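You operate a simulated robot arm through the tools that you are given. There is no shell and no other tool. Be economical: measure what you need, move in short steps, check, and stop when the job is done.

You run a simulated two-armed robot. Do the job below in one go: nothing can be reset, and whatever is moved stays where it is left.

Task
Pick up the cartridge labelled "35" from the yellow bench top with one hand, pass it to the other hand and put it on the black bench top. Take the green nozzle from the plywood bench top and put it on the narrow bench lower shelf. Do these in any order.

Only the result counts: the job must be done as asked and must still hold three seconds after the hand-in. Knocking over, shifting, dropping, spilling or breaking anything else fails it.

Robot
Two 6-joint arms with two-finger grippers on one trunk, on a base that drives. Base frame: it is fixed to the floor where the robot stands at the start and does not move with it; the origin is under the middle of the robot, x ahead of it, y to its left, z up; the surface under the hand at the start is at about z = 740. Units: mm, degrees, N and s.
The left shoulder is at the start at [70, 148, 1352], the right one opposite. With the tool pointing down near the work surface each hand reaches from about 220 to 500 mm from the robot's upright axis, wherever it stands, measured 20 degrees to its own side. Places, roughly: black bench top [4600, -1000, 700]; green nozzle (3x2x6 cm) [4300, -3500, 800]; narrow bench lower shelf [700, -5700, 200]. Payload 2.69 kg a hand.
The tool frame of a hand sits at the grasp point between the pads (the TCP): z along the fingers, y along the line on which they close. The tips reach 20 mm beyond it. Largest opening 100 mm; the body of the gripper starts 63 mm behind the TCP.
Orientation is told as [roll, pitch, yaw] about the base's x, y, z axes, in that order, counted from this pose: with the fingers straight down and closing along the base's y, the tool's x points along the base's -x, its y along +y and its z along -z.

Tools
- The arms move only by the tool arm_command. It takes "left_motion", "right_motion" or both (then of equal length, played together; a hand with none holds still); each is a list of rows, each an object of numbers (a shift or turn left out is 0, a gripper value left out holds the last): "tx", "ty", "tz": the shift along the tool's x, y, z in mm; "wx", "wy", "wz": the turn, a rotation vector about the tool's x, y, z in degrees; "jaw": the closure in counts, from 0 (fully open) to 255 (shut). In form: [{"tx": .., "ty": .., "tz": .., "wx": .., "wy": .., "wz": .., "jaw": ..}, ...]. A call has 1 to 8 rows; each row shifts and turns the commanded pose from where the row before left it, along the tool's axes as they then stand. A row lasts 0.2 s, in which the tool goes at most 50 mm and 8.6 degrees; a call with a longer step from one row to the next is refused whole, and so is a gripper value outside its range. Where a pose cannot be reached the arm comes as near as it can. A force on the tool above 40 N (or 10 N above the force at the start of the call, whichever is more), or a blocked arm, ends the call early, and 0.2 s more pass. Each finger travels about 45 mm/s and halts on what it meets, pressing with about 40 N; the grip force reading is that of the motor and also rises with nothing between the fingers. The clock runs only during rows and for 0.2 s after the last one: add rows that do not move to give the fingers time. It gives the time, the measured TCP pose, the force on the tool (base axes), the opening and the grip force at its end, in the units of the frame above (readings bear some noise), with the torque about the TCP (base axes, N m) and any sound that the robot's microphone picked up.
- Cameras (640 x 400 px; columns grow to the right, rows downward): "scene" is now at [120.4, 2, 1548.2]; the picture's right is [0.03, -1.00, 0.00], its down [-0.84, -0.02, -0.53] and it looks along [0.53, 0.01, -0.85] (base axes); focal length 274 px, centre (320, 200). "left" rides on the left gripper at [70, 18, -99] in its tool frame; the picture's right is [-0.26, 0.97, 0.00], its down [-0.75, -0.20, -0.63] and it looks along [-0.61, -0.16, 0.78] (tool axes); focal length 230 px, centre (320, 200). "right" rides on the right gripper at [70, -19, -99] in its tool frame; the picture's right is [0.26, 0.97, 0.00], its down [-0.75, 0.20, -0.63] and it looks along [-0.61, 0.16, 0.78] (tool axes); focal length 230 px, centre (320, 200). There is no depth. A picture from a camera that has moved, and an enlarged one, comes with that camera's place and axes in the base frame and with its lens.
- camera(camera): a new picture of that camera. The clock stands still meanwhile.
- slide_trunk(by): slides the trunk up (or, below 0, down) by that many mm; the arms and the scene camera ride with it, the base frame stays. It gives what a move gives, with no picture.
- base_move(legs): drives the robot by 1 to 6 legs, each [ahead, turn to the left] in mm and degrees, along the robot's own axes; the way and the turn of a leg run together, so that a leg with both is an arc; at most 1500 mm and 180 degrees a leg. The arms and the cameras ride along, it lands a little off, and it stops where it bumps. It gives what a move gives.
- pan_tilt(pan, tilt): turns the head with the scene camera to pan (to the left, within 86 degrees either way) and tilt (down, from -29 to 69), counted from straight ahead of the robot. It gives what a move gives.
- zoom(camera, box): a new picture of the part [left, top, right, bottom] of that camera's present view, enlarged. The clock stands still meanwhile.
- hand_in(): hands the job in; it is judged then, once.

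Work in short steps. Places have to be worked out from the pictures, the camera data and where the tool is seen: move nearer, look again, correct. Check each grasp and each placing, and mend what went wrong. You have 165 turns and 122 pictures in all, those below and enlarged ones among them. Open the grippers and draw the arms clear of the work before you hand the job in, unless the task says otherwise; then end with one line.

The tools are called after "Call:" by a JSON object that holds its "method" and its "body". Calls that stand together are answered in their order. arm_command: Moves the arms, as the interface text tells. Its arguments: {"type":"object","properties":{"left_motion":{"type":"array","items":{"type":"object","properties":{"tx":{"type":"number"},"ty":{"type":"number"},"tz":{"type":"number"},"wx":{"type":"number"},"wy":{"type":"number"},"wz":{"type":"number"},"jaw":{"type":"number"}}}},"right_motion":{"type":"array","items":{"type":"object","properties":{"tx":{"type":"number"},"ty":{"type":"number"},"tz":{"type":"number"},"wx":{"type":"number"},"wy":{"type":"number"},"wz":{"type":"number"},"jaw":{"type":"number"}}}}},"required":[]} The other tools are called the same way: slide_trunk (by) slides the trunk up or down; base_move (legs) drives the base; pan_tilt (pan, tilt) turns the head that bears the scene camera; camera (camera) takes a picture; zoom (camera, box) takes an enlarged picture of a part of a camera's view; hand_in () hands the job in.

At the start:

```text
time: 0.0
left_position: [355.3, 251.1, 939.9]
left_ee_rot: [-0.1, -0.1, -0.1]
left_force: [-0.1, -0.4, -0.4]
left_moment: [0.04, 0.02, -0.01]
left_gripper_width: 100.0
left_grip_force: 0.1
right_position: [490.5, -122.1, 963.8]
right_ee_rot: [0.0, 0.0, 0.0]
right_force: [0.4, 0.4, 0.6]
right_moment: [-0.01, 0.0, 0.01]
right_gripper_width: 99.9
right_grip_force: 0.1
trunk travel left (down, up): [-910.0, 30.0]
robot x, y, heading: [-2.1, 2.1, -0.2]
head pan, tilt: [1.5, 57.7]
```

scene: 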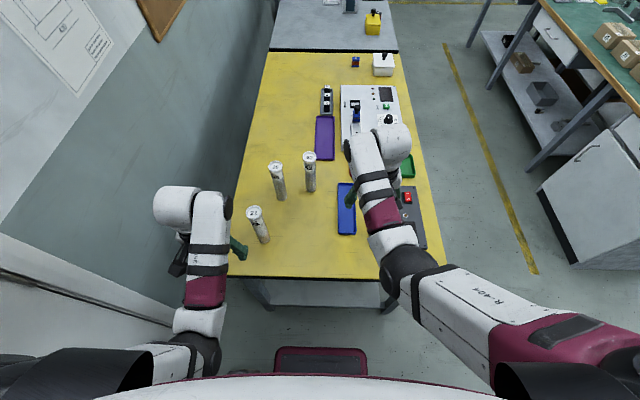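
right: 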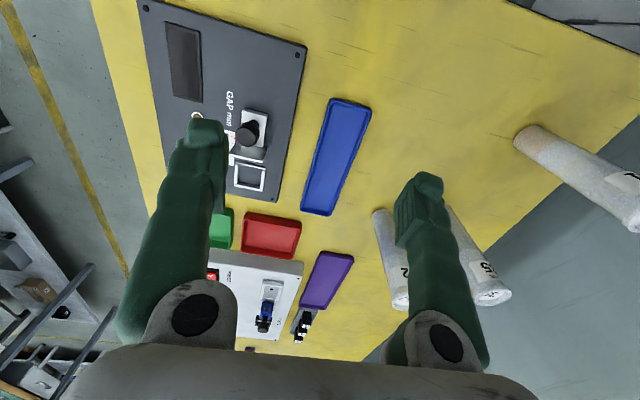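
left: 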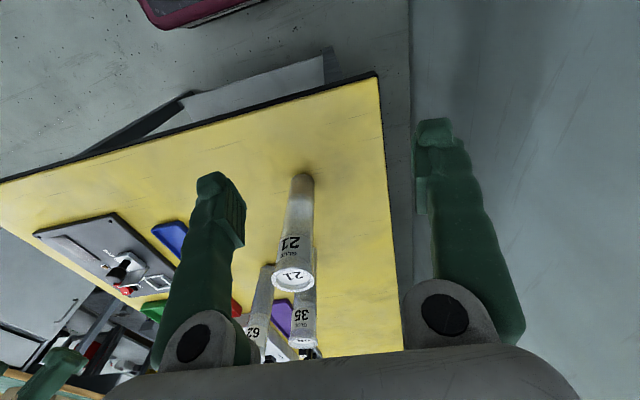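

I see three cartridges standing on the yellow bench; I zoom in to read labels and locate them.

Call:
{"method": "zoom", "body": {"camera": "scene", "box": [220, 130, 380, 250]}}

```text
3.33 times, centred on (300, 190) of scene
camera zoom: at [120.4, 2.0, 1548.2], right [0.03, -1.0, 0.0], down [-0.84, -0.02, -0.53], along [0.53, 0.01, -0.85], focal length 912 px, centre (387, 233)
```

zoom: 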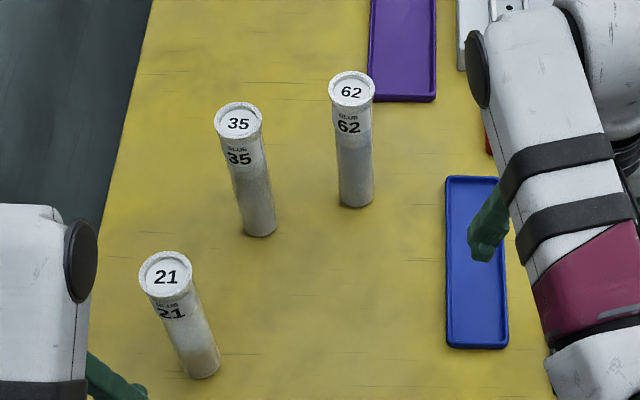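

Cartridge 35 stands at about (630, 144), top z≈915; 62 at (668, 47), 21 at (468, 184). I raise both hands first, drawing the right back a bit, before lowering the trunk for more reach.

Call:
{"method": "arm_command", "body": {"left_motion": [{"tz": -40}, {"tz": -40}, {"tz": -40}, {"tz": -40}], "right_motion": [{"tz": -40, "tx": 25}, {"tz": -40, "tx": 25}, {"tz": -40, "tx": 25}, {"tz": -40, "tx": 25}]}}

Call:
{"method": "pan_tilt", "body": {"pan": 0, "tilt": 69}}

Call:
{"method": "camera", "body": {"camera": "scene"}}

```text
time: 1.0
left_position: [355.5, 248.6, 940.3]
left_ee_rot: [-0.1, -0.1, -0.1]
left_force: [-0.9, 0.0, 0.2]
left_moment: [0.0, -0.01, 0.01]
left_gripper_width: 99.9
left_grip_force: 0.1
left hand out of reach, approached as far as the arm can: row 1, 2, 3, 4
right_position: [461.4, -169.8, 1008.2]
right_ee_rot: [-7.4, -3.2, -3.3]
right_force: [-0.1, -0.8, 0.0]
right_moment: [0.01, -0.02, 0.02]
right_gripper_width: 99.9
right_grip_force: 0.1
right hand out of reach, approached as far as the arm can: row 2, 3, 4
trunk travel left (down, up): [-910.0, 30.0]
robot x, y, heading: [1.2, -0.6, 0.1]
head pan, tilt: [1.5, 57.7]
stopped in row 4 (right hand): the arm was blocked; the commanded pose is now the measured one
```

```text
time: 1.8
left_position: [356.3, 251.3, 941.2]
left_ee_rot: [0.0, -0.1, 0.1]
left_force: [0.2, 1.4, -0.8]
left_moment: [0.0, -0.01, 0.02]
left_gripper_width: 100.1
left_grip_force: 0.1
right_position: [460.4, -168.6, 1007.0]
right_ee_rot: [-7.3, -3.3, -3.3]
right_force: [0.1, -0.3, -0.4]
right_moment: [-0.02, 0.01, -0.02]
right_gripper_width: 100.1
right_grip_force: 0.1
trunk travel left (down, up): [-910.0, 30.0]
robot x, y, heading: [2.7, 0.7, 0.0]
head pan, tilt: [0.0, 68.8]
```

```text
117 pictures are left
camera scene: at [107.1, 0.1, 1536.1], right [0.0, -1.0, 0.0], down [-0.93, 0.0, -0.36], along [0.36, 0.0, -0.93], focal length 274 px, centre (320, 200)
```

scene: 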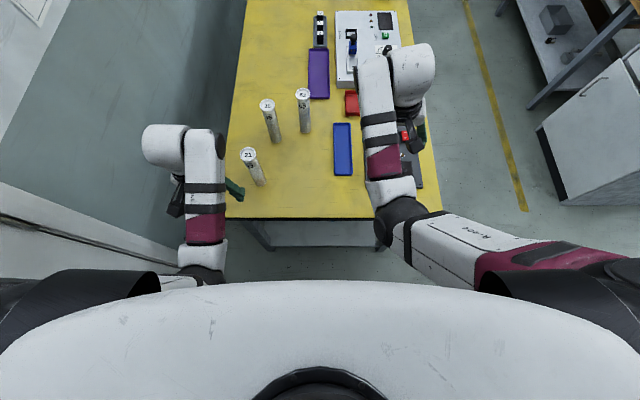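

The tool-down envelope is tight in height, so I'll use the base and trunk instead. I move the left hand outward away from cartridge 21 and partially close it so the drive ahead clears it.

Call:
{"method": "arm_command", "body": {"left_motion": [{"ty": 20, "jaw": 110}, {"ty": 20}, {"ty": 10}, {}, {}]}}

```text
time: 3.0
left_position: [357.7, 300.3, 939.8]
left_ee_rot: [0.0, -0.1, 0.0]
left_force: [-0.7, -0.1, -0.7]
left_moment: [0.02, -0.01, 0.02]
left_gripper_width: 57.0
left_grip_force: 0.0
right_position: [461.7, -168.9, 1007.3]
right_ee_rot: [-7.5, -3.2, -3.4]
right_force: [-0.5, 0.4, -0.1]
right_moment: [-0.01, 0.0, -0.03]
right_gripper_width: 99.8
right_grip_force: 0.0
trunk travel left (down, up): [-910.0, 30.0]
robot x, y, heading: [-2.3, -2.9, 0.2]
head pan, tilt: [0.0, 68.8]
```

The left hand is clear at y=300. I drive ahead 120 mm.

Call:
{"method": "base_move", "body": {"legs": [[120, 0]]}}

Call:
{"method": "camera", "body": {"camera": "scene"}}

Call:
{"method": "camera", "body": {"camera": "left"}}

```text
time: 4.2
left_position: [469.2, 299.6, 944.4]
left_ee_rot: [0.1, -0.6, 0.0]
left_force: [-1.3, -0.9, 0.0]
left_moment: [-0.02, -0.07, -0.01]
left_gripper_width: 57.0
left_grip_force: 0.0
right_position: [572.7, -169.5, 1010.2]
right_ee_rot: [-7.5, -3.6, -3.3]
right_force: [-0.3, -0.4, 0.1]
right_moment: [-0.04, -0.11, -0.02]
right_gripper_width: 99.9
right_grip_force: 0.0
trunk travel left (down, up): [-910.0, 30.0]
robot x, y, heading: [120.0, 1.2, 0.0]
head pan, tilt: [0.0, 68.8]
```

```text
116 pictures are left
camera scene: at [214.6, 0.0, 1536.9], right [0.0, -1.0, 0.0], down [-0.93, 0.0, -0.37], along [0.37, 0.0, -0.93], focal length 274 px, centre (320, 200)
```

scene: 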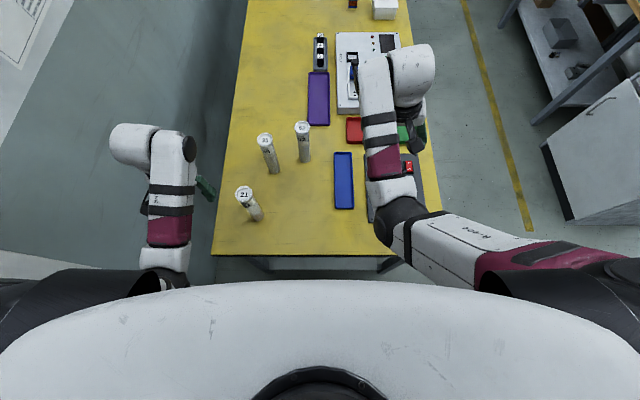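

```text
115 pictures are left
camera left: at [398.6, 319.2, 1041.9], right [0.26, 0.97, 0.0], down [0.74, -0.2, 0.64], along [0.62, -0.16, -0.77], focal length 230 px, centre (320, 200)
```

left: 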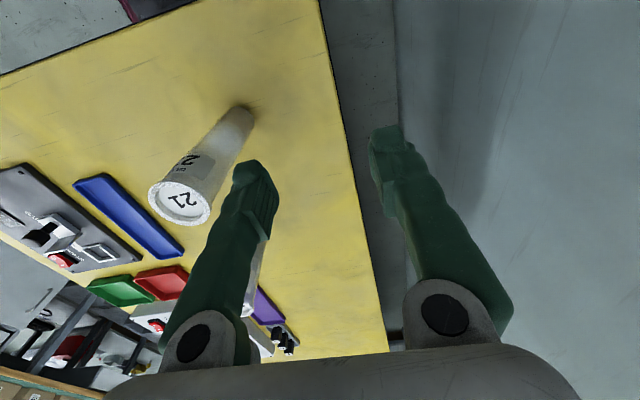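

Cartridge 35 confirmed near (634, 147). I move the left hand forward beside it, at y=300, trying to rise.

Call:
{"method": "arm_command", "body": {"left_motion": [{"tx": -40}, {"tx": -40}, {"tx": -40, "tz": -15}, {"tx": -40, "tz": -15}, {"tz": -15}]}}

```text
time: 5.4
left_position: [634.4, 299.7, 985.4]
left_ee_rot: [0.0, -0.1, 0.0]
left_force: [-0.5, 0.8, 0.6]
left_moment: [-0.03, -0.01, -0.02]
left_gripper_width: 57.0
left_grip_force: 0.0
right_position: [578.9, -170.6, 1007.3]
right_ee_rot: [-7.5, -3.2, -3.4]
right_force: [-0.4, -0.6, -0.1]
right_moment: [0.02, -0.04, 0.03]
right_gripper_width: 99.9
right_grip_force: 0.0
trunk travel left (down, up): [-910.0, 30.0]
robot x, y, heading: [119.2, -3.0, -0.0]
head pan, tilt: [0.0, 68.8]
```

Reached z=985, above the cartridge tops. I slide sideways over 35 and look.

Call:
{"method": "arm_command", "body": {"left_motion": [{"tz": -15, "ty": -35}, {"ty": -40}, {"ty": -40}, {"ty": -38, "jaw": 55}, {}]}}

Call:
{"method": "camera", "body": {"camera": "left"}}

Call:
{"method": "camera", "body": {"camera": "scene"}}

```text
time: 6.6
left_position: [635.5, 147.0, 998.6]
left_ee_rot: [0.0, -0.1, 0.0]
left_force: [-0.5, 0.1, 0.0]
left_moment: [0.01, 0.01, 0.05]
left_gripper_width: 78.4
left_grip_force: 0.1
right_position: [580.5, -169.5, 1005.9]
right_ee_rot: [-7.4, -3.1, -3.3]
right_force: [-1.0, 0.0, 0.3]
right_moment: [0.03, 0.0, -0.01]
right_gripper_width: 99.9
right_grip_force: 0.0
trunk travel left (down, up): [-910.0, 30.0]
robot x, y, heading: [121.2, -1.3, -0.1]
head pan, tilt: [0.0, 68.8]
```

```text
114 pictures are left
camera left: at [566.0, 165.4, 1098.4], right [0.26, 0.97, 0.0], down [0.75, -0.2, 0.63], along [0.61, -0.16, -0.78], focal length 230 px, centre (320, 200)
```

left: 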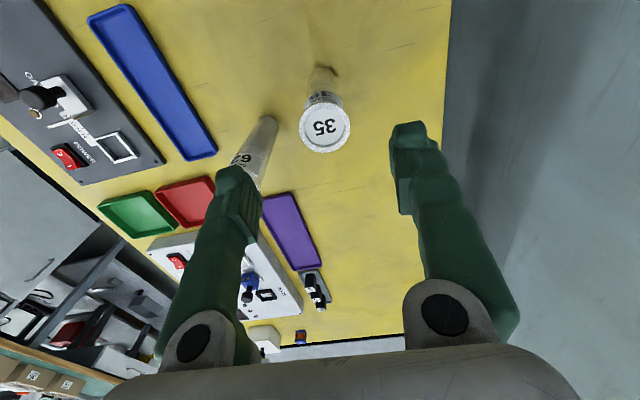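

```text
113 pictures are left
camera scene: at [226.5, 0.2, 1536.0], right [0.0, -1.0, 0.0], down [-0.93, 0.0, -0.36], along [0.36, 0.0, -0.93], focal length 274 px, centre (320, 200)
```

scene: 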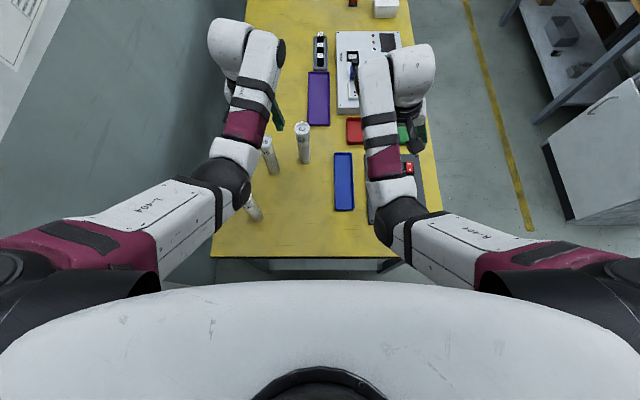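

Top of 35 is at about (636, 152). I shift 5 mm and descend to z≈887.

Call:
{"method": "arm_command", "body": {"left_motion": [{"ty": 5, "tz": 20}, {"tz": 35}, {"tz": 30}, {"tz": 26}, {}]}}

Call:
{"method": "camera", "body": {"camera": "left"}}

```text
time: 7.8
left_position: [636.6, 152.1, 888.9]
left_ee_rot: [-0.1, -0.1, 0.0]
left_force: [-0.2, -0.1, -0.1]
left_moment: [-0.01, 0.02, -0.03]
left_gripper_width: 78.0
left_grip_force: 0.0
right_position: [580.1, -169.5, 1005.7]
right_ee_rot: [-7.5, -3.1, -3.4]
right_force: [-0.8, 0.0, 0.3]
right_moment: [-0.01, -0.02, -0.02]
right_gripper_width: 99.9
right_grip_force: 0.0
trunk travel left (down, up): [-910.0, 30.0]
robot x, y, heading: [122.5, 1.2, -0.2]
head pan, tilt: [0.0, 68.8]
```

```text
112 pictures are left
camera left: at [566.4, 171.3, 988.3], right [0.26, 0.97, 0.0], down [0.75, -0.2, 0.63], along [0.61, -0.16, -0.78], focal length 230 px, centre (320, 200)
```

left: 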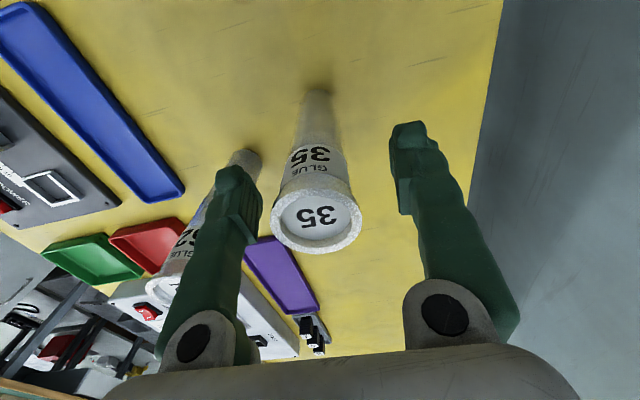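

Well centred, tips about 40 mm below the top. I close the left gripper.

Call:
{"method": "arm_command", "body": {"left_motion": [{"jaw": 255}, {}, {}, {}, {}]}}

```text
time: 9.0
left_position: [634.2, 153.1, 887.5]
left_ee_rot: [-0.1, -0.2, -0.1]
left_force: [0.0, 0.7, 0.6]
left_moment: [0.03, -0.01, -0.01]
left_gripper_width: 37.4
left_grip_force: 39.8
right_position: [579.5, -170.2, 1005.9]
right_ee_rot: [-7.5, -3.1, -3.4]
right_force: [0.2, 0.7, -0.1]
right_moment: [-0.02, -0.06, -0.01]
right_gripper_width: 100.1
right_grip_force: 0.0
trunk travel left (down, up): [-910.0, 30.0]
robot x, y, heading: [119.9, -0.3, 0.0]
head pan, tilt: [0.0, 68.8]
```

Gripped (37 mm). I lift straight up.

Call:
{"method": "arm_command", "body": {"left_motion": [{"tz": -20}, {"tz": -30}, {"tz": -30}, {"tz": -30}, {"tz": -20}]}}

Call:
{"method": "slide_trunk", "body": {"by": 30}}

Call:
{"method": "camera", "body": {"camera": "left"}}

```text
time: 10.2
left_position: [635.6, 152.0, 1019.5]
left_ee_rot: [0.0, 0.1, 0.1]
left_force: [-0.4, 0.0, -1.4]
left_moment: [-0.01, -0.01, 0.01]
left_gripper_width: 37.4
left_grip_force: 40.5
right_position: [579.6, -170.6, 1006.2]
right_ee_rot: [-7.4, -3.1, -3.4]
right_force: [-0.5, -0.1, 0.2]
right_moment: [-0.03, -0.03, -0.02]
right_gripper_width: 99.9
right_grip_force: 0.0
trunk travel left (down, up): [-910.0, 30.0]
robot x, y, heading: [117.3, 2.1, 0.0]
head pan, tilt: [0.0, 68.8]
```

```text
time: 10.9
left_position: [637.1, 150.9, 1049.1]
left_ee_rot: [0.0, 0.0, -0.1]
left_force: [0.2, 0.1, -1.7]
left_moment: [-0.06, -0.04, -0.03]
left_gripper_width: 37.4
left_grip_force: 40.5
right_position: [580.4, -170.3, 1034.4]
right_ee_rot: [-7.5, -3.1, -3.4]
right_force: [0.0, 0.0, 0.2]
right_moment: [0.02, 0.0, 0.01]
right_gripper_width: 100.0
right_grip_force: 0.1
trunk travel left (down, up): [-940.0, 0.0]
robot x, y, heading: [119.7, -3.1, -0.3]
head pan, tilt: [0.0, 68.8]
```

```text
111 pictures are left
camera left: at [566.5, 170.6, 1148.7], right [0.26, 0.97, 0.0], down [0.75, -0.2, 0.63], along [0.61, -0.16, -0.78], focal length 230 px, centre (320, 200)
```

left: 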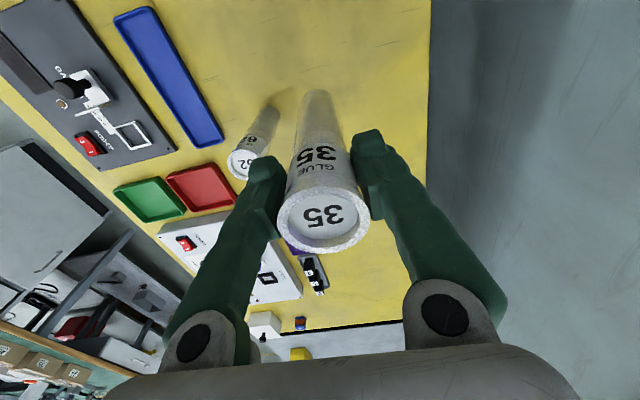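

Holding 35 with its bottom at z≈900, about level with the other tops. I try to raise higher and shift to y≈105 between 62 and 21.

Call:
{"method": "arm_command", "body": {"left_motion": [{"tz": -30}, {"tz": -30}, {"tz": -30}, {}]}}

Call:
{"method": "pan_tilt", "body": {"pan": -85, "tilt": 25}}

Call:
{"method": "camera", "body": {"camera": "scene"}}

```text
time: 11.9
left_position: [678.0, 144.1, 1106.6]
left_ee_rot: [0.0, 0.0, 0.0]
left_force: [-0.2, 1.0, -1.1]
left_moment: [0.0, -0.01, -0.02]
left_gripper_width: 37.2
left_grip_force: 40.1
left hand out of reach, approached as far as the arm can: row 1, 2, 3
right_position: [580.6, -170.9, 1036.4]
right_ee_rot: [-7.5, -3.2, -3.4]
right_force: [-0.2, 0.7, 0.4]
right_moment: [-0.04, 0.0, 0.0]
right_gripper_width: 100.1
right_grip_force: 0.2
trunk travel left (down, up): [-940.0, 0.0]
robot x, y, heading: [122.4, -4.4, -0.1]
head pan, tilt: [0.0, 68.8]
```

```text
time: 13.5
left_position: [676.9, 143.9, 1106.1]
left_ee_rot: [0.0, -0.1, -0.1]
left_force: [0.5, 0.2, -1.3]
left_moment: [-0.02, 0.0, -0.01]
left_gripper_width: 37.2
left_grip_force: 40.3
right_position: [580.6, -170.4, 1036.4]
right_ee_rot: [-7.6, -3.0, -3.5]
right_force: [-0.3, -0.4, -0.5]
right_moment: [0.04, -0.03, 0.02]
right_gripper_width: 99.8
right_grip_force: 0.0
trunk travel left (down, up): [-940.0, 0.0]
robot x, y, heading: [119.4, 0.5, 0.1]
head pan, tilt: [-85.0, 25.0]
```

```text
110 pictures are left
camera scene: at [179.1, -91.7, 1625.4], right [-1.0, -0.09, 0.0], down [-0.04, 0.42, -0.91], along [0.08, -0.9, -0.42], focal length 274 px, centre (320, 200)
```

scene: 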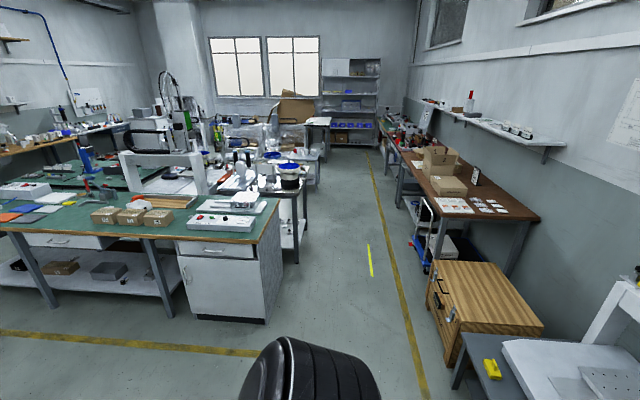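

35's bottom is now ≈958, clear of the others. I drive back 120 mm before the handover.

Call:
{"method": "base_move", "body": {"legs": [[-130, 0]]}}

Call:
{"method": "pan_tilt", "body": {"pan": 0, "tilt": 55}}

Call:
{"method": "arm_command", "body": {"right_motion": [{"wz": 8, "tx": 10}, {"wz": 8, "tx": 10}, {"wz": 8}, {"wz": 8}, {"wz": 8}, {"wz": 8}, {"wz": 8}, {"wz": 8}]}}

```text
time: 14.8
left_position: [560.7, 144.3, 1101.1]
left_ee_rot: [0.1, 0.6, 0.2]
left_force: [-1.5, -0.4, 0.2]
left_moment: [-0.02, -0.06, -0.01]
left_gripper_width: 37.7
left_grip_force: 40.2
right_position: [465.3, -171.6, 1032.5]
right_ee_rot: [-7.9, -2.6, -3.4]
right_force: [0.1, -1.2, 2.0]
right_moment: [0.06, 0.01, 0.0]
right_gripper_width: 99.9
right_grip_force: 0.1
trunk travel left (down, up): [-940.0, 0.0]
robot x, y, heading: [-11.4, -1.2, -0.0]
head pan, tilt: [-85.0, 25.0]
```

```text
time: 16.4
left_position: [542.6, 144.0, 1106.2]
left_ee_rot: [0.1, -0.3, 0.0]
left_force: [-0.3, -0.9, -1.4]
left_moment: [-0.03, 0.01, 0.01]
left_gripper_width: 37.1
left_grip_force: 40.1
right_position: [449.6, -172.7, 1039.7]
right_ee_rot: [-7.9, -3.6, -3.4]
right_force: [-0.8, -0.3, 0.2]
right_moment: [0.02, -0.02, -0.02]
right_gripper_width: 99.9
right_grip_force: 0.1
trunk travel left (down, up): [-940.0, 0.0]
robot x, y, heading: [-11.6, -0.2, -0.2]
head pan, tilt: [0.0, 55.0]
```

```text
time: 18.4
left_position: [543.7, 144.6, 1106.9]
left_ee_rot: [0.1, -0.3, 0.1]
left_force: [-1.0, 0.1, -0.5]
left_moment: [0.02, -0.01, 0.04]
left_gripper_width: 36.9
left_grip_force: 40.2
right_position: [441.4, -195.9, 1042.7]
right_ee_rot: [0.0, -12.3, -69.0]
right_force: [-0.1, 0.2, 0.0]
right_moment: [0.04, 0.04, 0.04]
right_gripper_width: 100.2
right_grip_force: 0.1
right hand out of reach, approached as far as the arm can: row 2
trunk travel left (down, up): [-940.0, 0.0]
robot x, y, heading: [-11.6, 1.0, 0.1]
head pan, tilt: [0.0, 55.0]
stopped in row 8 (right hand): the arm was blocked; the commanded pose is now the measured one
```

Yaw went to −69° before a block. I test tipping the right fingers towards +y (camera side up).

Call:
{"method": "arm_command", "body": {"right_motion": [{"wy": 8, "tx": -10}, {"wy": 8, "tx": -10}, {"wy": 8}, {"wy": 8}, {"wy": 8}, {"wy": 8}, {"wy": 8}, {"wy": 8}]}}

Call:
{"method": "camera", "body": {"camera": "scene"}}

```text
time: 20.2
left_position: [545.2, 144.7, 1107.1]
left_ee_rot: [0.1, -0.1, 0.1]
left_force: [-0.3, -0.6, -1.9]
left_moment: [0.05, 0.03, -0.01]
left_gripper_width: 37.3
left_grip_force: 40.1
right_position: [468.2, -209.4, 1010.4]
right_ee_rot: [0.2, 52.1, -68.7]
right_force: [-0.6, 0.2, 0.0]
right_moment: [0.02, 0.04, -0.02]
right_gripper_width: 100.1
right_grip_force: 0.0
right hand out of reach, approached as far as the arm can: row 1, 2, 3
trunk travel left (down, up): [-940.0, 0.0]
robot x, y, heading: [-10.3, -0.2, 0.0]
head pan, tilt: [0.0, 55.0]
```

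```text
109 pictures are left
camera scene: at [114.3, -0.3, 1581.3], right [0.0, -1.0, 0.0], down [-0.82, 0.0, -0.57], along [0.57, 0.0, -0.82], focal length 274 px, centre (320, 200)
```

scene: 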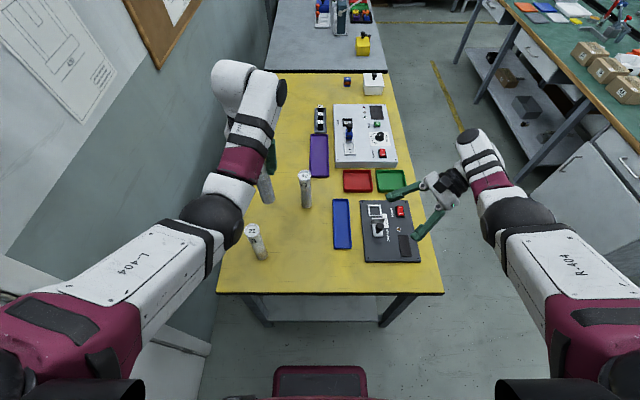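

The tipping works. I continue to horizontal and turn the pointing towards +y / slightly ahead.

Call:
{"method": "arm_command", "body": {"right_motion": [{"wy": 8}, {"wy": 8}, {"wy": 8}, {"wy": 8}, {"wy": 6}, {"wx": -8}, {"wx": -8}, {"wx": -8}]}}

Call:
{"method": "camera", "body": {"camera": "scene"}}

Call:
{"method": "camera", "body": {"camera": "right"}}

```text
time: 22.0
left_position: [542.6, 144.0, 1108.8]
left_ee_rot: [0.1, -0.3, 0.1]
left_force: [-0.4, 0.0, -1.7]
left_moment: [-0.02, -0.02, 0.01]
left_gripper_width: 37.2
left_grip_force: 39.8
right_position: [379.9, -140.4, 1050.4]
right_ee_rot: [108.0, 89.8, 15.0]
right_force: [-0.1, 0.3, -0.4]
right_moment: [-0.03, -0.02, -0.01]
right_gripper_width: 100.0
right_grip_force: 0.0
right hand out of reach, approached as far as the arm can: row 1, 2, 3, 4, 5
trunk travel left (down, up): [-940.0, 0.0]
robot x, y, heading: [-8.0, -3.6, 0.0]
head pan, tilt: [0.0, 55.0]
```

```text
108 pictures are left
camera scene: at [110.4, 0.0, 1581.6], right [0.0, -1.0, 0.0], down [-0.82, 0.0, -0.57], along [0.57, 0.0, -0.82], focal length 274 px, centre (320, 200)
```

scene: 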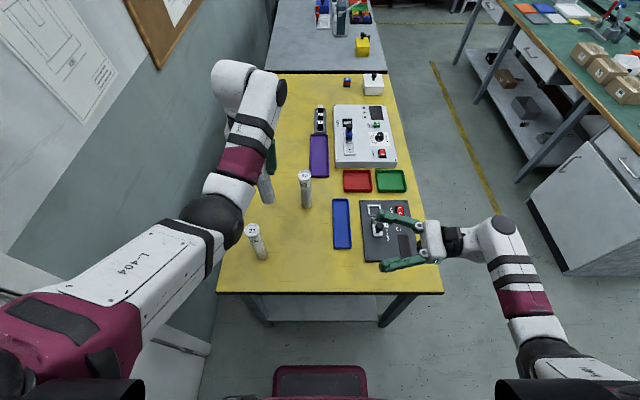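

```text
107 pictures are left
camera right: at [355.7, -239.5, 1119.4], right [0.96, -0.05, 0.26], down [0.17, -0.64, -0.75], along [0.21, 0.77, -0.61], focal length 230 px, centre (320, 200)
```

right: 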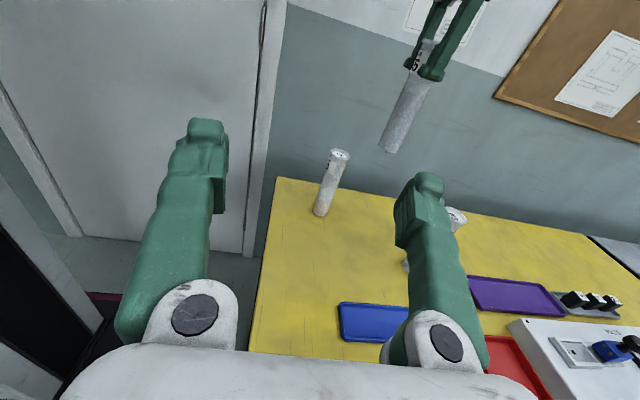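

The right hand is horizontal, camera up, pointing +y. I bring the left hand with cartridge to about (480, 55, 1060), in the free middle zone.

Call:
{"method": "arm_command", "body": {"left_motion": [{"ty": -45}, {"ty": -45}, {"tz": 23, "tx": 30}, {"tz": 23, "tx": 30}, {}]}}

```text
time: 23.2
left_position: [496.8, 76.2, 1067.4]
left_ee_rot: [2.1, -1.7, 1.6]
left_force: [-0.1, 0.1, -1.4]
left_moment: [0.03, 0.03, 0.02]
left_gripper_width: 37.0
left_grip_force: 39.9
right_position: [380.7, -140.8, 1049.1]
right_ee_rot: [119.5, 89.9, 26.6]
right_force: [-0.4, -0.3, 0.5]
right_moment: [-0.01, -0.02, -0.01]
right_gripper_width: 99.9
right_grip_force: 0.0
trunk travel left (down, up): [-940.0, 0.0]
robot x, y, heading: [-11.8, -2.2, 0.3]
head pan, tilt: [0.0, 55.0]
```

Not quite at target; I lower another 25 mm to get within reach and re-read.

Call:
{"method": "arm_command", "body": {"left_motion": [{"tz": 15}, {"tz": 10}, {}]}}

Call:
{"method": "camera", "body": {"camera": "right"}}

```text
time: 24.2
left_position: [498.2, 83.0, 1043.0]
left_ee_rot: [2.6, -1.9, 1.9]
left_force: [-0.6, -0.3, -1.3]
left_moment: [-0.01, 0.03, -0.01]
left_gripper_width: 37.2
left_grip_force: 40.1
right_position: [381.3, -140.8, 1049.3]
right_ee_rot: [84.5, 89.9, -8.4]
right_force: [0.4, 0.8, 0.6]
right_moment: [0.01, 0.0, 0.03]
right_gripper_width: 100.4
right_grip_force: 0.1
trunk travel left (down, up): [-940.0, 0.0]
robot x, y, heading: [-12.4, 3.4, 0.1]
head pan, tilt: [0.0, 55.0]
stopped in row 3 (left hand): the arm was blocked; the commanded pose is now the measured one
```

```text
106 pictures are left
camera right: at [357.1, -239.3, 1118.8], right [0.96, -0.05, 0.26], down [0.17, -0.64, -0.75], along [0.2, 0.77, -0.61], focal length 230 px, centre (320, 200)
```

right: 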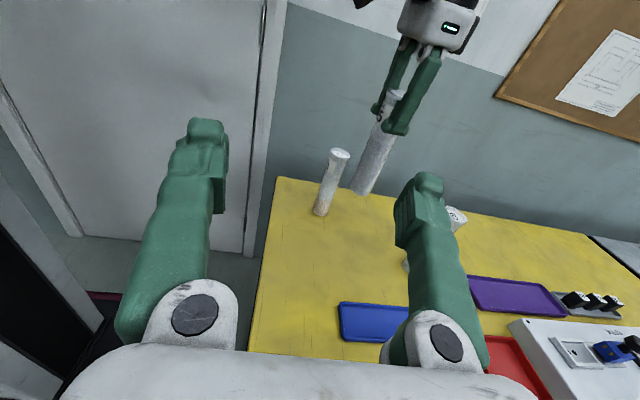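

Cartridge bottom is at about (500, 83, 896). I bring the right hand to a standoff at (494, −20, 955).

Call:
{"method": "arm_command", "body": {"right_motion": [{"tx": -24, "ty": 26.5, "tz": 31}, {"tx": -24, "ty": 26.5, "tz": 31}, {"tx": -24, "ty": 26.5, "tz": 31}, {"tx": -22, "ty": 26.5, "tz": 31}, {}]}}

Call:
{"method": "camera", "body": {"camera": "right"}}

Call:
{"method": "camera", "body": {"camera": "scene"}}

```text
time: 25.4
left_position: [498.0, 83.3, 1041.2]
left_ee_rot: [2.5, -1.8, 1.9]
left_force: [0.5, 0.7, -0.7]
left_moment: [0.0, -0.01, -0.03]
left_gripper_width: 36.8
left_grip_force: 40.3
right_position: [456.8, -36.3, 1000.8]
right_ee_rot: [95.0, 89.8, 1.8]
right_force: [-0.2, -0.6, 1.1]
right_moment: [0.04, -0.02, -0.02]
right_gripper_width: 100.1
right_grip_force: 0.2
right hand out of reach, approached as far as the arm can: row 3, 4
trunk travel left (down, up): [-940.0, 0.0]
robot x, y, heading: [-11.6, -1.2, -0.1]
head pan, tilt: [0.0, 55.0]
```

```text
105 pictures are left
camera right: at [432.6, -135.5, 1070.2], right [0.96, -0.05, 0.26], down [0.17, -0.64, -0.75], along [0.2, 0.77, -0.61], focal length 230 px, centre (320, 200)
```

right: 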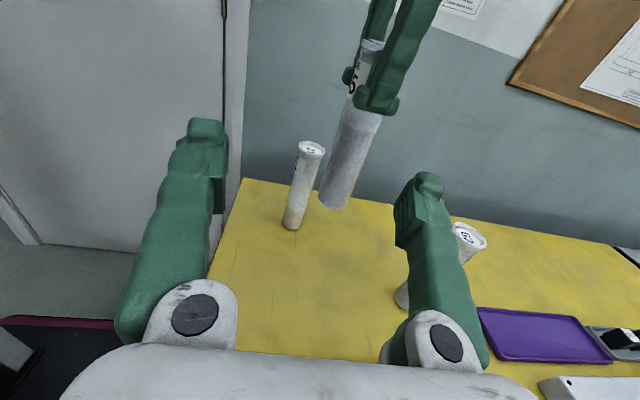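

```text
104 pictures are left
camera scene: at [112.1, -0.7, 1581.5], right [0.0, -1.0, 0.0], down [-0.82, 0.0, -0.57], along [0.57, 0.0, -0.82], focal length 274 px, centre (320, 200)
```

scene: 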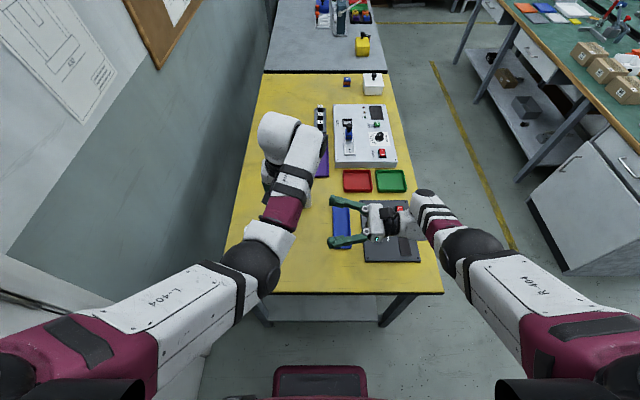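

Right is at its reach limit pointing +y. Turning it to point diagonally forward-left brings the wrist nearer the shoulder, so I retract to (419, 9) and yaw it 48°.

Call:
{"method": "arm_command", "body": {"right_motion": [{"ty": -37, "tz": 8}, {"ty": -37, "tz": 8}, {"wx": -8}, {"wx": -8}, {"wx": -8}, {"wx": -8}, {"wx": -8}, {"wx": -8}]}}

Call:
{"method": "camera", "body": {"camera": "right"}}

```text
time: 27.2
left_position: [497.2, 82.9, 1043.1]
left_ee_rot: [2.6, -1.9, 1.9]
left_force: [0.5, -0.2, -1.3]
left_moment: [0.01, 0.0, 0.01]
left_gripper_width: 36.9
left_grip_force: 39.3
right_position: [445.7, -14.7, 909.6]
right_ee_rot: [139.6, 89.7, -1.5]
right_force: [0.6, 0.5, 0.3]
right_moment: [0.0, 0.01, 0.01]
right_gripper_width: 99.7
right_grip_force: 0.1
right hand out of reach, approached as far as the arm can: row 1, 2, 3, 4, 5, 6, 7, 8
trunk travel left (down, up): [-940.0, 0.0]
robot x, y, heading: [-11.9, -3.8, -0.1]
head pan, tilt: [0.0, 55.0]
```

```text
103 pictures are left
camera right: at [356.0, -64.4, 978.1], right [0.61, -0.75, 0.26], down [-0.36, -0.55, -0.75], along [0.71, 0.36, -0.6], focal length 230 px, centre (320, 200)
```

right: 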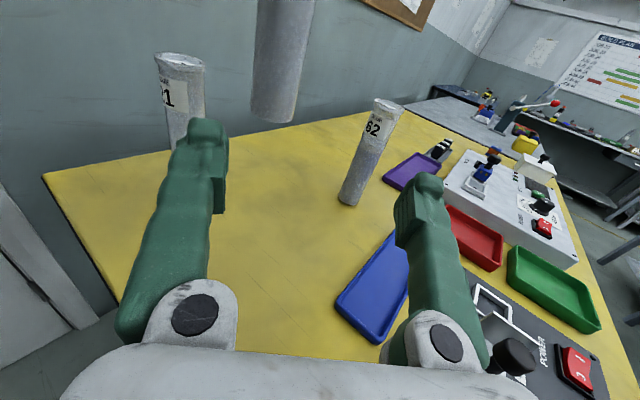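

Right now points diagonally; cartridge is ahead-left. I align laterally and move part of the way in at z≈942.

Call:
{"method": "arm_command", "body": {"right_motion": [{"ty": -15, "tx": -13, "tz": 10}, {"tz": 20}, {}, {}]}}

Call:
{"method": "camera", "body": {"camera": "right"}}

```text
time: 28.2
left_position: [498.3, 82.8, 1042.4]
left_ee_rot: [2.6, -1.8, 2.0]
left_force: [0.4, 0.4, 0.0]
left_moment: [-0.01, 0.02, -0.02]
left_gripper_width: 37.0
left_grip_force: 39.9
right_position: [452.6, -2.6, 905.5]
right_ee_rot: [123.9, 90.0, -17.2]
right_force: [0.6, 0.5, 0.3]
right_moment: [0.02, -0.01, 0.0]
right_gripper_width: 99.9
right_grip_force: 0.0
right hand out of reach, approached as far as the arm can: row 1, 2
trunk travel left (down, up): [-940.0, 0.0]
robot x, y, heading: [-12.5, -0.1, -0.1]
head pan, tilt: [0.0, 55.0]
```

```text
102 pictures are left
camera right: at [363.5, -50.7, 975.5], right [0.61, -0.75, 0.26], down [-0.36, -0.55, -0.75], along [0.71, 0.36, -0.61], focal length 230 px, centre (320, 200)
```

right: 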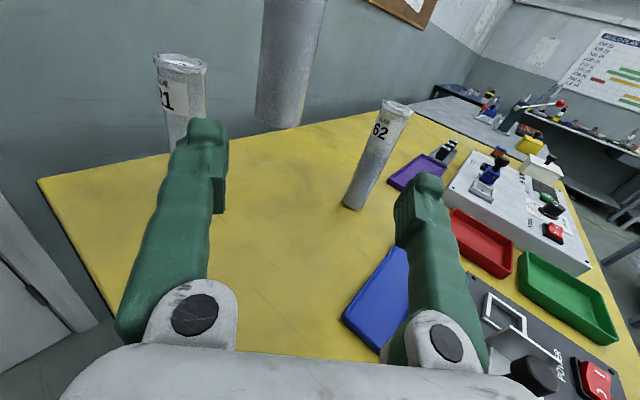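

Right can't rise above ≈906 here, so I lower the left hand by 35 mm instead and set the right's commanded height to 910.

Call:
{"method": "arm_command", "body": {"left_motion": [{"tz": 15}, {"tz": 20}, {}, {}], "right_motion": [{"tx": -32}, {}, {}, {}]}}

Call:
{"method": "camera", "body": {"camera": "right"}}

```text
time: 29.2
left_position: [498.4, 83.3, 1006.7]
left_ee_rot: [2.5, -1.8, 1.8]
left_force: [0.0, 0.9, -0.9]
left_moment: [0.03, 0.04, 0.02]
left_gripper_width: 37.1
left_grip_force: 39.9
right_position: [453.3, -2.0, 905.7]
right_ee_rot: [117.1, 89.9, -23.8]
right_force: [-0.7, 0.4, 0.2]
right_moment: [0.03, -0.05, -0.01]
right_gripper_width: 100.1
right_grip_force: 0.1
right hand out of reach, approached as far as the arm can: row 1
trunk travel left (down, up): [-940.0, 0.0]
robot x, y, heading: [-13.3, 3.7, -0.1]
head pan, tilt: [0.0, 55.0]
```

```text
101 pictures are left
camera right: at [363.6, -50.9, 975.5], right [0.61, -0.75, 0.26], down [-0.36, -0.55, -0.75], along [0.71, 0.36, -0.61], focal length 230 px, centre (320, 200)
```

right: 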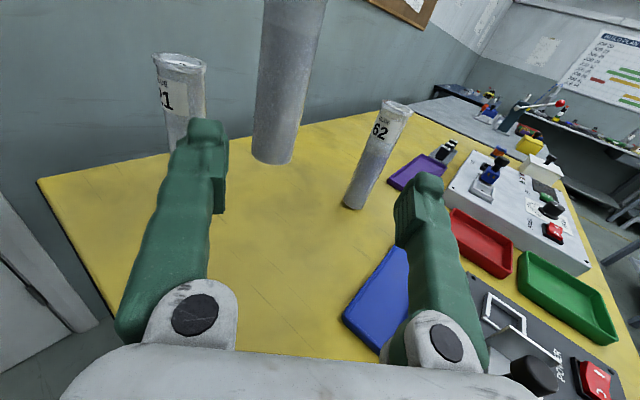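

Commanded pose is aligned but measured lags sideways due to reach. I advance 30 mm and re-read before closing in.

Call:
{"method": "arm_command", "body": {"right_motion": [{"tz": 15}, {"tz": 15}, {}]}}

```text
time: 30.0
left_position: [497.6, 83.5, 1008.1]
left_ee_rot: [2.6, -1.7, 1.9]
left_force: [-0.1, -0.3, -0.7]
left_moment: [-0.02, 0.03, -0.01]
left_gripper_width: 37.1
left_grip_force: 40.1
right_position: [471.1, 0.7, 914.7]
right_ee_rot: [136.7, 89.9, -4.1]
right_force: [-0.4, 0.3, -0.2]
right_moment: [0.0, -0.06, 0.01]
right_gripper_width: 99.8
right_grip_force: 0.0
right hand out of reach, approached as far as the arm can: row 1, 2
trunk travel left (down, up): [-940.0, 0.0]
robot x, y, heading: [-11.8, 5.7, -0.1]
head pan, tilt: [0.0, 55.0]
```

The right seems limited at y≈0, so I bring the cartridge 40 mm towards it with the left hand.

Call:
{"method": "arm_command", "body": {"left_motion": [{"ty": -13}, {"ty": -13}, {"ty": -14}, {}]}}

Call:
{"method": "camera", "body": {"camera": "right"}}

Call:
{"method": "camera", "body": {"camera": "scene"}}

```text
time: 31.2
left_position: [510.1, 73.5, 1005.9]
left_ee_rot: [4.4, -2.6, 3.8]
left_force: [0.0, 0.0, -1.1]
left_moment: [-0.01, 0.01, -0.02]
left_gripper_width: 37.0
left_grip_force: 39.6
right_position: [470.0, 1.0, 915.0]
right_ee_rot: [134.6, 89.9, -6.4]
right_force: [0.7, 0.1, 0.5]
right_moment: [-0.01, 0.0, 0.0]
right_gripper_width: 99.8
right_grip_force: 0.1
trunk travel left (down, up): [-940.0, 0.0]
robot x, y, heading: [-9.0, -0.7, -0.1]
head pan, tilt: [0.0, 55.0]
stopped in row 4 (left hand): the arm was blocked; the commanded pose is now the measured one
```

```text
100 pictures are left
camera right: at [382.3, -47.9, 985.1], right [0.61, -0.75, 0.26], down [-0.36, -0.55, -0.75], along [0.71, 0.36, -0.61], focal length 230 px, centre (320, 200)
```

right: 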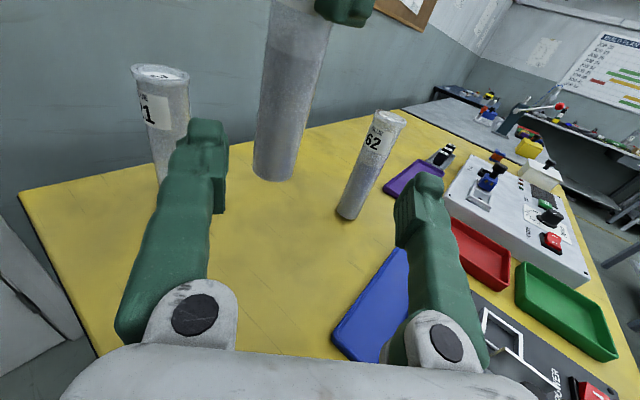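

```text
99 pictures are left
camera scene: at [112.5, 0.1, 1581.4], right [0.0, -1.0, 0.0], down [-0.82, 0.0, -0.57], along [0.57, 0.0, -0.82], focal length 274 px, centre (320, 200)
```

scene: 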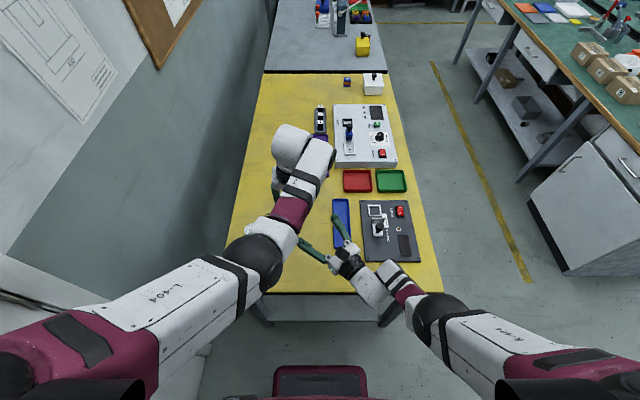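

Both arms hit an inward shoulder limit. Better: tilt the left hand so the cartridge bottom leans towards −y, with the right coming in perpendicular from above-right. First I retract the right hand.

Call:
{"method": "arm_command", "body": {"right_motion": [{"tz": -30}, {"tz": -35}, {"tz": -35}, {"wx": 8, "ty": -10, "tz": -10}, {"wx": 8, "tz": -20}, {"wx": 8}, {"wx": 8}]}}

Call:
{"method": "arm_command", "body": {"left_motion": [{"wx": 8}, {"wx": 8}, {"wx": 8}, {"wx": 8}, {"wx": 8}]}}

```text
time: 32.8
left_position: [509.4, 71.6, 1004.2]
left_ee_rot: [4.3, -2.6, 3.8]
left_force: [0.3, -0.1, -1.5]
left_moment: [0.02, 0.07, -0.04]
left_gripper_width: 36.7
left_grip_force: 40.4
right_position: [366.6, -74.9, 914.5]
right_ee_rot: [-94.1, 89.9, 157.1]
right_force: [0.0, -0.2, 0.7]
right_moment: [0.02, 0.02, -0.01]
right_gripper_width: 100.2
right_grip_force: 0.2
trunk travel left (down, up): [-940.0, 0.0]
robot x, y, heading: [-11.4, -0.9, 0.0]
head pan, tilt: [0.0, 55.0]
```

```text
time: 34.0
left_position: [508.4, 68.9, 1005.8]
left_ee_rot: [-36.0, -2.4, 3.6]
left_force: [0.1, 0.1, -0.6]
left_moment: [0.04, 0.05, -0.02]
left_gripper_width: 36.8
left_grip_force: 40.1
right_position: [365.0, -73.5, 915.7]
right_ee_rot: [68.5, 89.9, -40.5]
right_force: [0.7, 0.6, 0.2]
right_moment: [-0.03, 0.05, -0.01]
right_gripper_width: 100.0
right_grip_force: 0.0
trunk travel left (down, up): [-940.0, 0.0]
robot x, y, heading: [-9.7, -2.7, 0.1]
head pan, tilt: [0.0, 55.0]
```

Left tilted to −36°. Now I raise/retract the right hand and pitch its fingers down 40°, and shift the left hand's TCP towards −y.

Call:
{"method": "arm_command", "body": {"left_motion": [{"ty": -16, "tz": 3}, {"ty": -16, "tz": 3}, {"ty": -16, "tz": 3}, {"ty": -16, "tz": 3}, {}, {}, {}, {}], "right_motion": [{"tx": 35, "tz": -35}, {"tx": 35, "tz": -35}, {"tx": 35, "tz": -35}, {"wy": -8}, {"wy": -8}, {"wy": -8}, {"wy": -8}, {"wy": -6}]}}

Call:
{"method": "camera", "body": {"camera": "right"}}

Call:
{"method": "camera", "body": {"camera": "scene"}}

```text
time: 35.8
left_position: [511.4, 9.8, 1032.4]
left_ee_rot: [-35.9, -2.4, 3.7]
left_force: [0.1, -0.2, -0.6]
left_moment: [0.04, 0.01, 0.0]
left_gripper_width: 37.0
left_grip_force: 40.3
right_position: [331.9, -174.3, 1020.9]
right_ee_rot: [0.1, 52.0, -109.0]
right_force: [0.6, -0.5, 0.0]
right_moment: [-0.03, -0.04, 0.01]
right_gripper_width: 99.8
right_grip_force: 0.1
trunk travel left (down, up): [-940.0, 0.0]
robot x, y, heading: [-13.9, -0.8, -0.1]
head pan, tilt: [0.0, 55.0]
```

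```text
98 pictures are left
camera right: at [302.3, -201.9, 1136.7], right [0.97, -0.16, 0.2], down [-0.12, -0.97, -0.2], along [0.23, 0.17, -0.96], focal length 230 px, centre (320, 200)
```

right: 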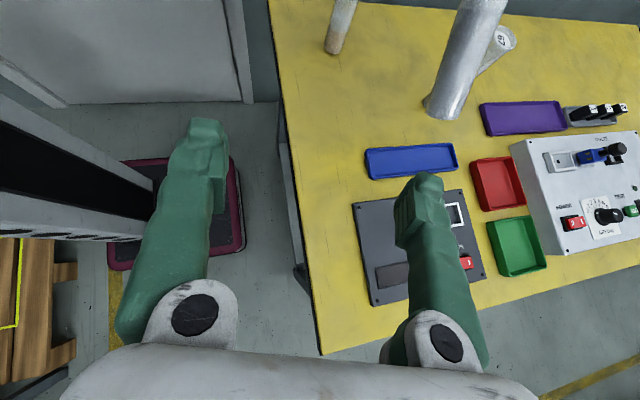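

```text
97 pictures are left
camera scene: at [112.6, 1.0, 1581.4], right [0.0, -1.0, 0.0], down [-0.82, 0.0, -0.57], along [0.57, 0.0, -0.82], focal length 274 px, centre (320, 200)
```

scene: 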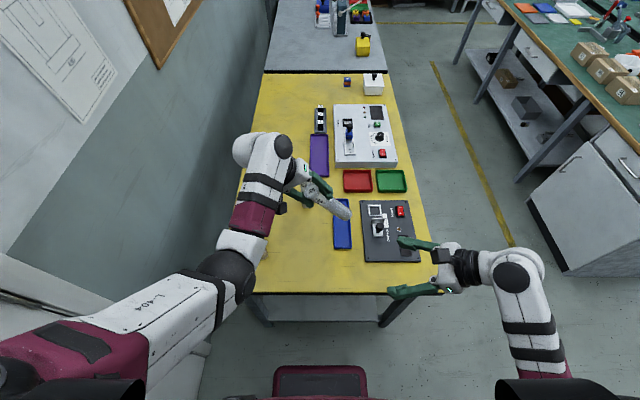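

Geometry is now favourable: cartridge axis ≈ (0.07, −0.585, −0.807), grip point P ≈ (518, −47, 953). I align the right tool (wz −15, wy +4.5) and move to a standoff 110 mm short of P.

Call:
{"method": "arm_command", "body": {"right_motion": [{"wz": -8}, {"wz": -7}, {"wy": 4.5}, {"ty": 36, "tz": 19, "tx": 1.5}, {"ty": 36, "tz": 19, "tx": 1.5}, {"ty": 36, "tz": 19, "tx": 1.5}, {"ty": 36, "tz": 19, "tx": 1.5}, {}]}}

Call:
{"method": "camera", "body": {"camera": "right"}}

```text
time: 37.6
left_position: [510.4, 8.8, 1032.4]
left_ee_rot: [-35.8, -2.5, 3.7]
left_force: [0.9, -0.3, -1.3]
left_moment: [0.07, 0.01, -0.02]
left_gripper_width: 36.9
left_grip_force: 39.9
right_position: [489.7, -135.9, 1012.4]
right_ee_rot: [20.4, 53.8, -82.9]
right_force: [-0.5, 0.6, 0.7]
right_moment: [-0.06, -0.02, -0.04]
right_gripper_width: 100.0
right_grip_force: 0.0
trunk travel left (down, up): [-940.0, 0.0]
robot x, y, heading: [-10.8, 0.5, -0.1]
head pan, tilt: [0.0, 55.0]
```

```text
96 pictures are left
camera right: at [441.9, -171.2, 1120.0], right [0.91, -0.01, 0.41], down [0.09, -0.97, -0.22], along [0.4, 0.23, -0.89], focal length 230 px, centre (320, 200)
```

right: 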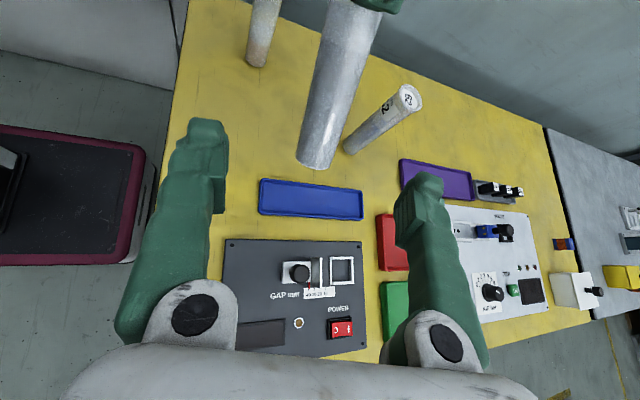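

Cartridge sits between the fingers' lines. I advance 110 mm along the tool.

Call:
{"method": "arm_command", "body": {"right_motion": [{"tz": 30}, {"tz": 30}, {"tz": 25}, {"tz": 25}, {}]}}

Call:
{"method": "camera", "body": {"camera": "right"}}

Call:
{"method": "camera", "body": {"camera": "left"}}

```text
time: 38.8
left_position: [511.9, 9.9, 1033.3]
left_ee_rot: [-35.8, -2.4, 3.6]
left_force: [0.2, -0.4, -1.7]
left_moment: [0.05, -0.01, -0.04]
left_gripper_width: 36.9
left_grip_force: 40.1
right_position: [516.3, -46.2, 951.8]
right_ee_rot: [20.4, 53.8, -82.9]
right_force: [0.5, -0.6, 1.0]
right_moment: [0.0, 0.04, 0.0]
right_gripper_width: 100.0
right_grip_force: 0.1
trunk travel left (down, up): [-940.0, 0.0]
robot x, y, heading: [-10.0, 0.6, -0.2]
head pan, tilt: [0.0, 55.0]
```

```text
95 pictures are left
camera right: at [468.8, -82.3, 1059.5], right [0.91, -0.01, 0.41], down [0.09, -0.97, -0.21], along [0.4, 0.23, -0.89], focal length 230 px, centre (320, 200)
```

right: 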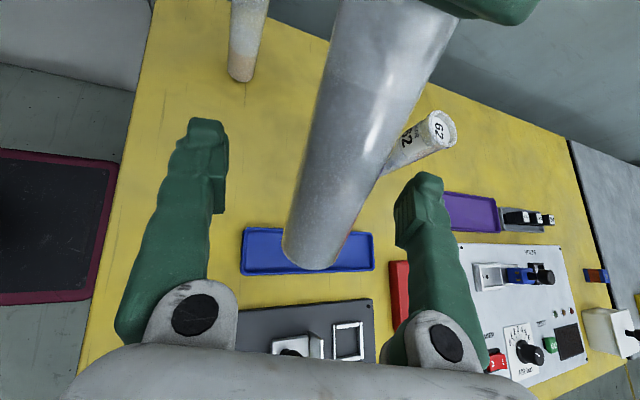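

```text
94 pictures are left
camera left: at [435.0, 78.3, 1099.6], right [0.23, 0.8, -0.55], down [0.71, 0.25, 0.66], along [0.67, -0.55, -0.51], focal length 230 px, centre (320, 200)
```

left: 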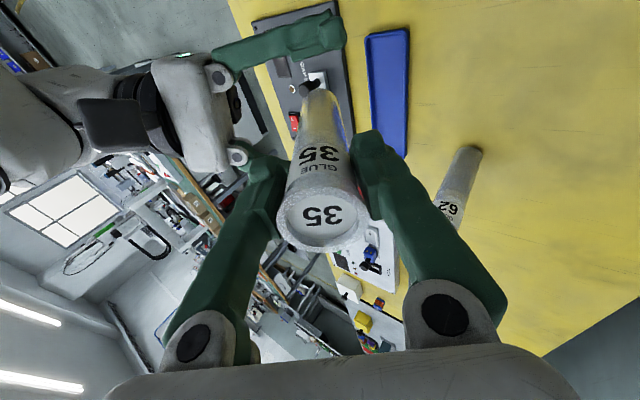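

The cartridge is between the right fingers, ~7 mm off-centre; I shift by 7 mm and close the right gripper.

Call:
{"method": "arm_command", "body": {"right_motion": [{"ty": 7}, {"jaw": 255}, {}, {}, {}, {}, {}, {}]}}

Call:
{"method": "camera", "body": {"camera": "right"}}

```text
time: 40.6
left_position: [511.7, 9.2, 1032.5]
left_ee_rot: [-35.9, -2.5, 3.6]
left_force: [4.4, -2.0, -2.6]
left_moment: [-0.11, -0.42, 0.54]
left_gripper_width: 36.6
left_grip_force: 39.8
right_position: [523.3, -48.1, 953.0]
right_ee_rot: [20.3, 53.8, -82.9]
right_force: [-3.5, 2.1, 1.2]
right_moment: [0.04, 0.04, -0.29]
right_gripper_width: 31.2
right_grip_force: 40.0
trunk travel left (down, up): [-940.0, 0.0]
robot x, y, heading: [-15.5, -1.3, -0.1]
head pan, tilt: [0.0, 55.0]
```

```text
93 pictures are left
camera right: at [475.4, -83.5, 1060.6], right [0.91, -0.01, 0.41], down [0.09, -0.97, -0.22], along [0.4, 0.23, -0.89], focal length 230 px, centre (320, 200)
```

right: 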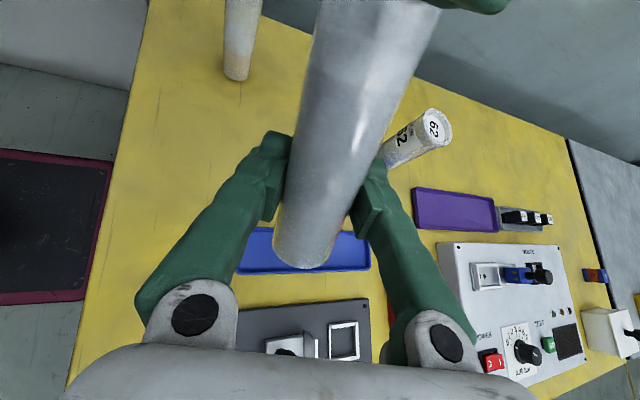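

Right grips at 31 mm (slimmer body). I open the left and withdraw it along its own axis.

Call:
{"method": "arm_command", "body": {"left_motion": [{"jaw": 60}, {}, {}, {}, {"tz": -20}, {"tz": -30}, {"tz": -30}]}}

Call:
{"method": "camera", "body": {"camera": "left"}}

Call:
{"method": "camera", "body": {"camera": "right"}}

```text
time: 42.2
left_position: [504.5, 56.0, 1097.7]
left_ee_rot: [-36.0, -2.4, 3.6]
left_force: [-0.6, 0.3, 0.6]
left_moment: [0.01, -0.02, 0.0]
left_gripper_width: 76.3
left_grip_force: 0.0
right_position: [523.1, -47.7, 953.3]
right_ee_rot: [20.4, 53.8, -82.9]
right_force: [0.0, -0.2, 0.0]
right_moment: [0.01, -0.01, 0.02]
right_gripper_width: 31.6
right_grip_force: 39.8
trunk travel left (down, up): [-940.0, 0.0]
robot x, y, heading: [-5.0, 4.5, -0.2]
head pan, tilt: [0.0, 55.0]
```

```text
92 pictures are left
camera left: at [428.2, 125.0, 1165.3], right [0.23, 0.8, -0.55], down [0.71, 0.25, 0.66], along [0.67, -0.55, -0.51], focal length 230 px, centre (320, 200)
```

left: 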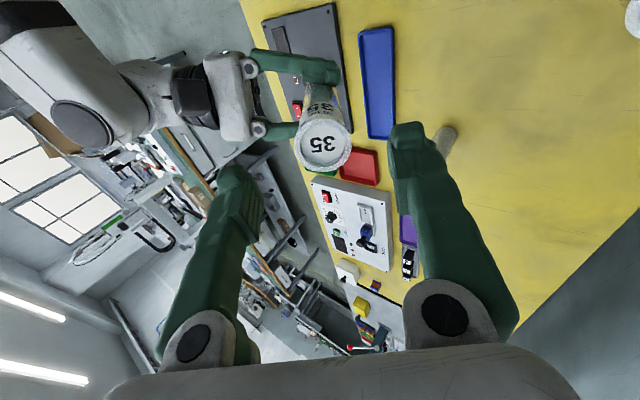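

```text
91 pictures are left
camera right: at [475.3, -82.8, 1060.8], right [0.91, -0.01, 0.41], down [0.09, -0.97, -0.22], along [0.4, 0.23, -0.89], focal length 230 px, centre (320, 200)
```

right: 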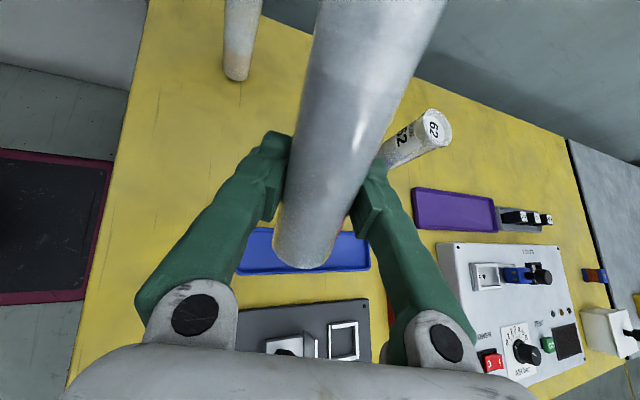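

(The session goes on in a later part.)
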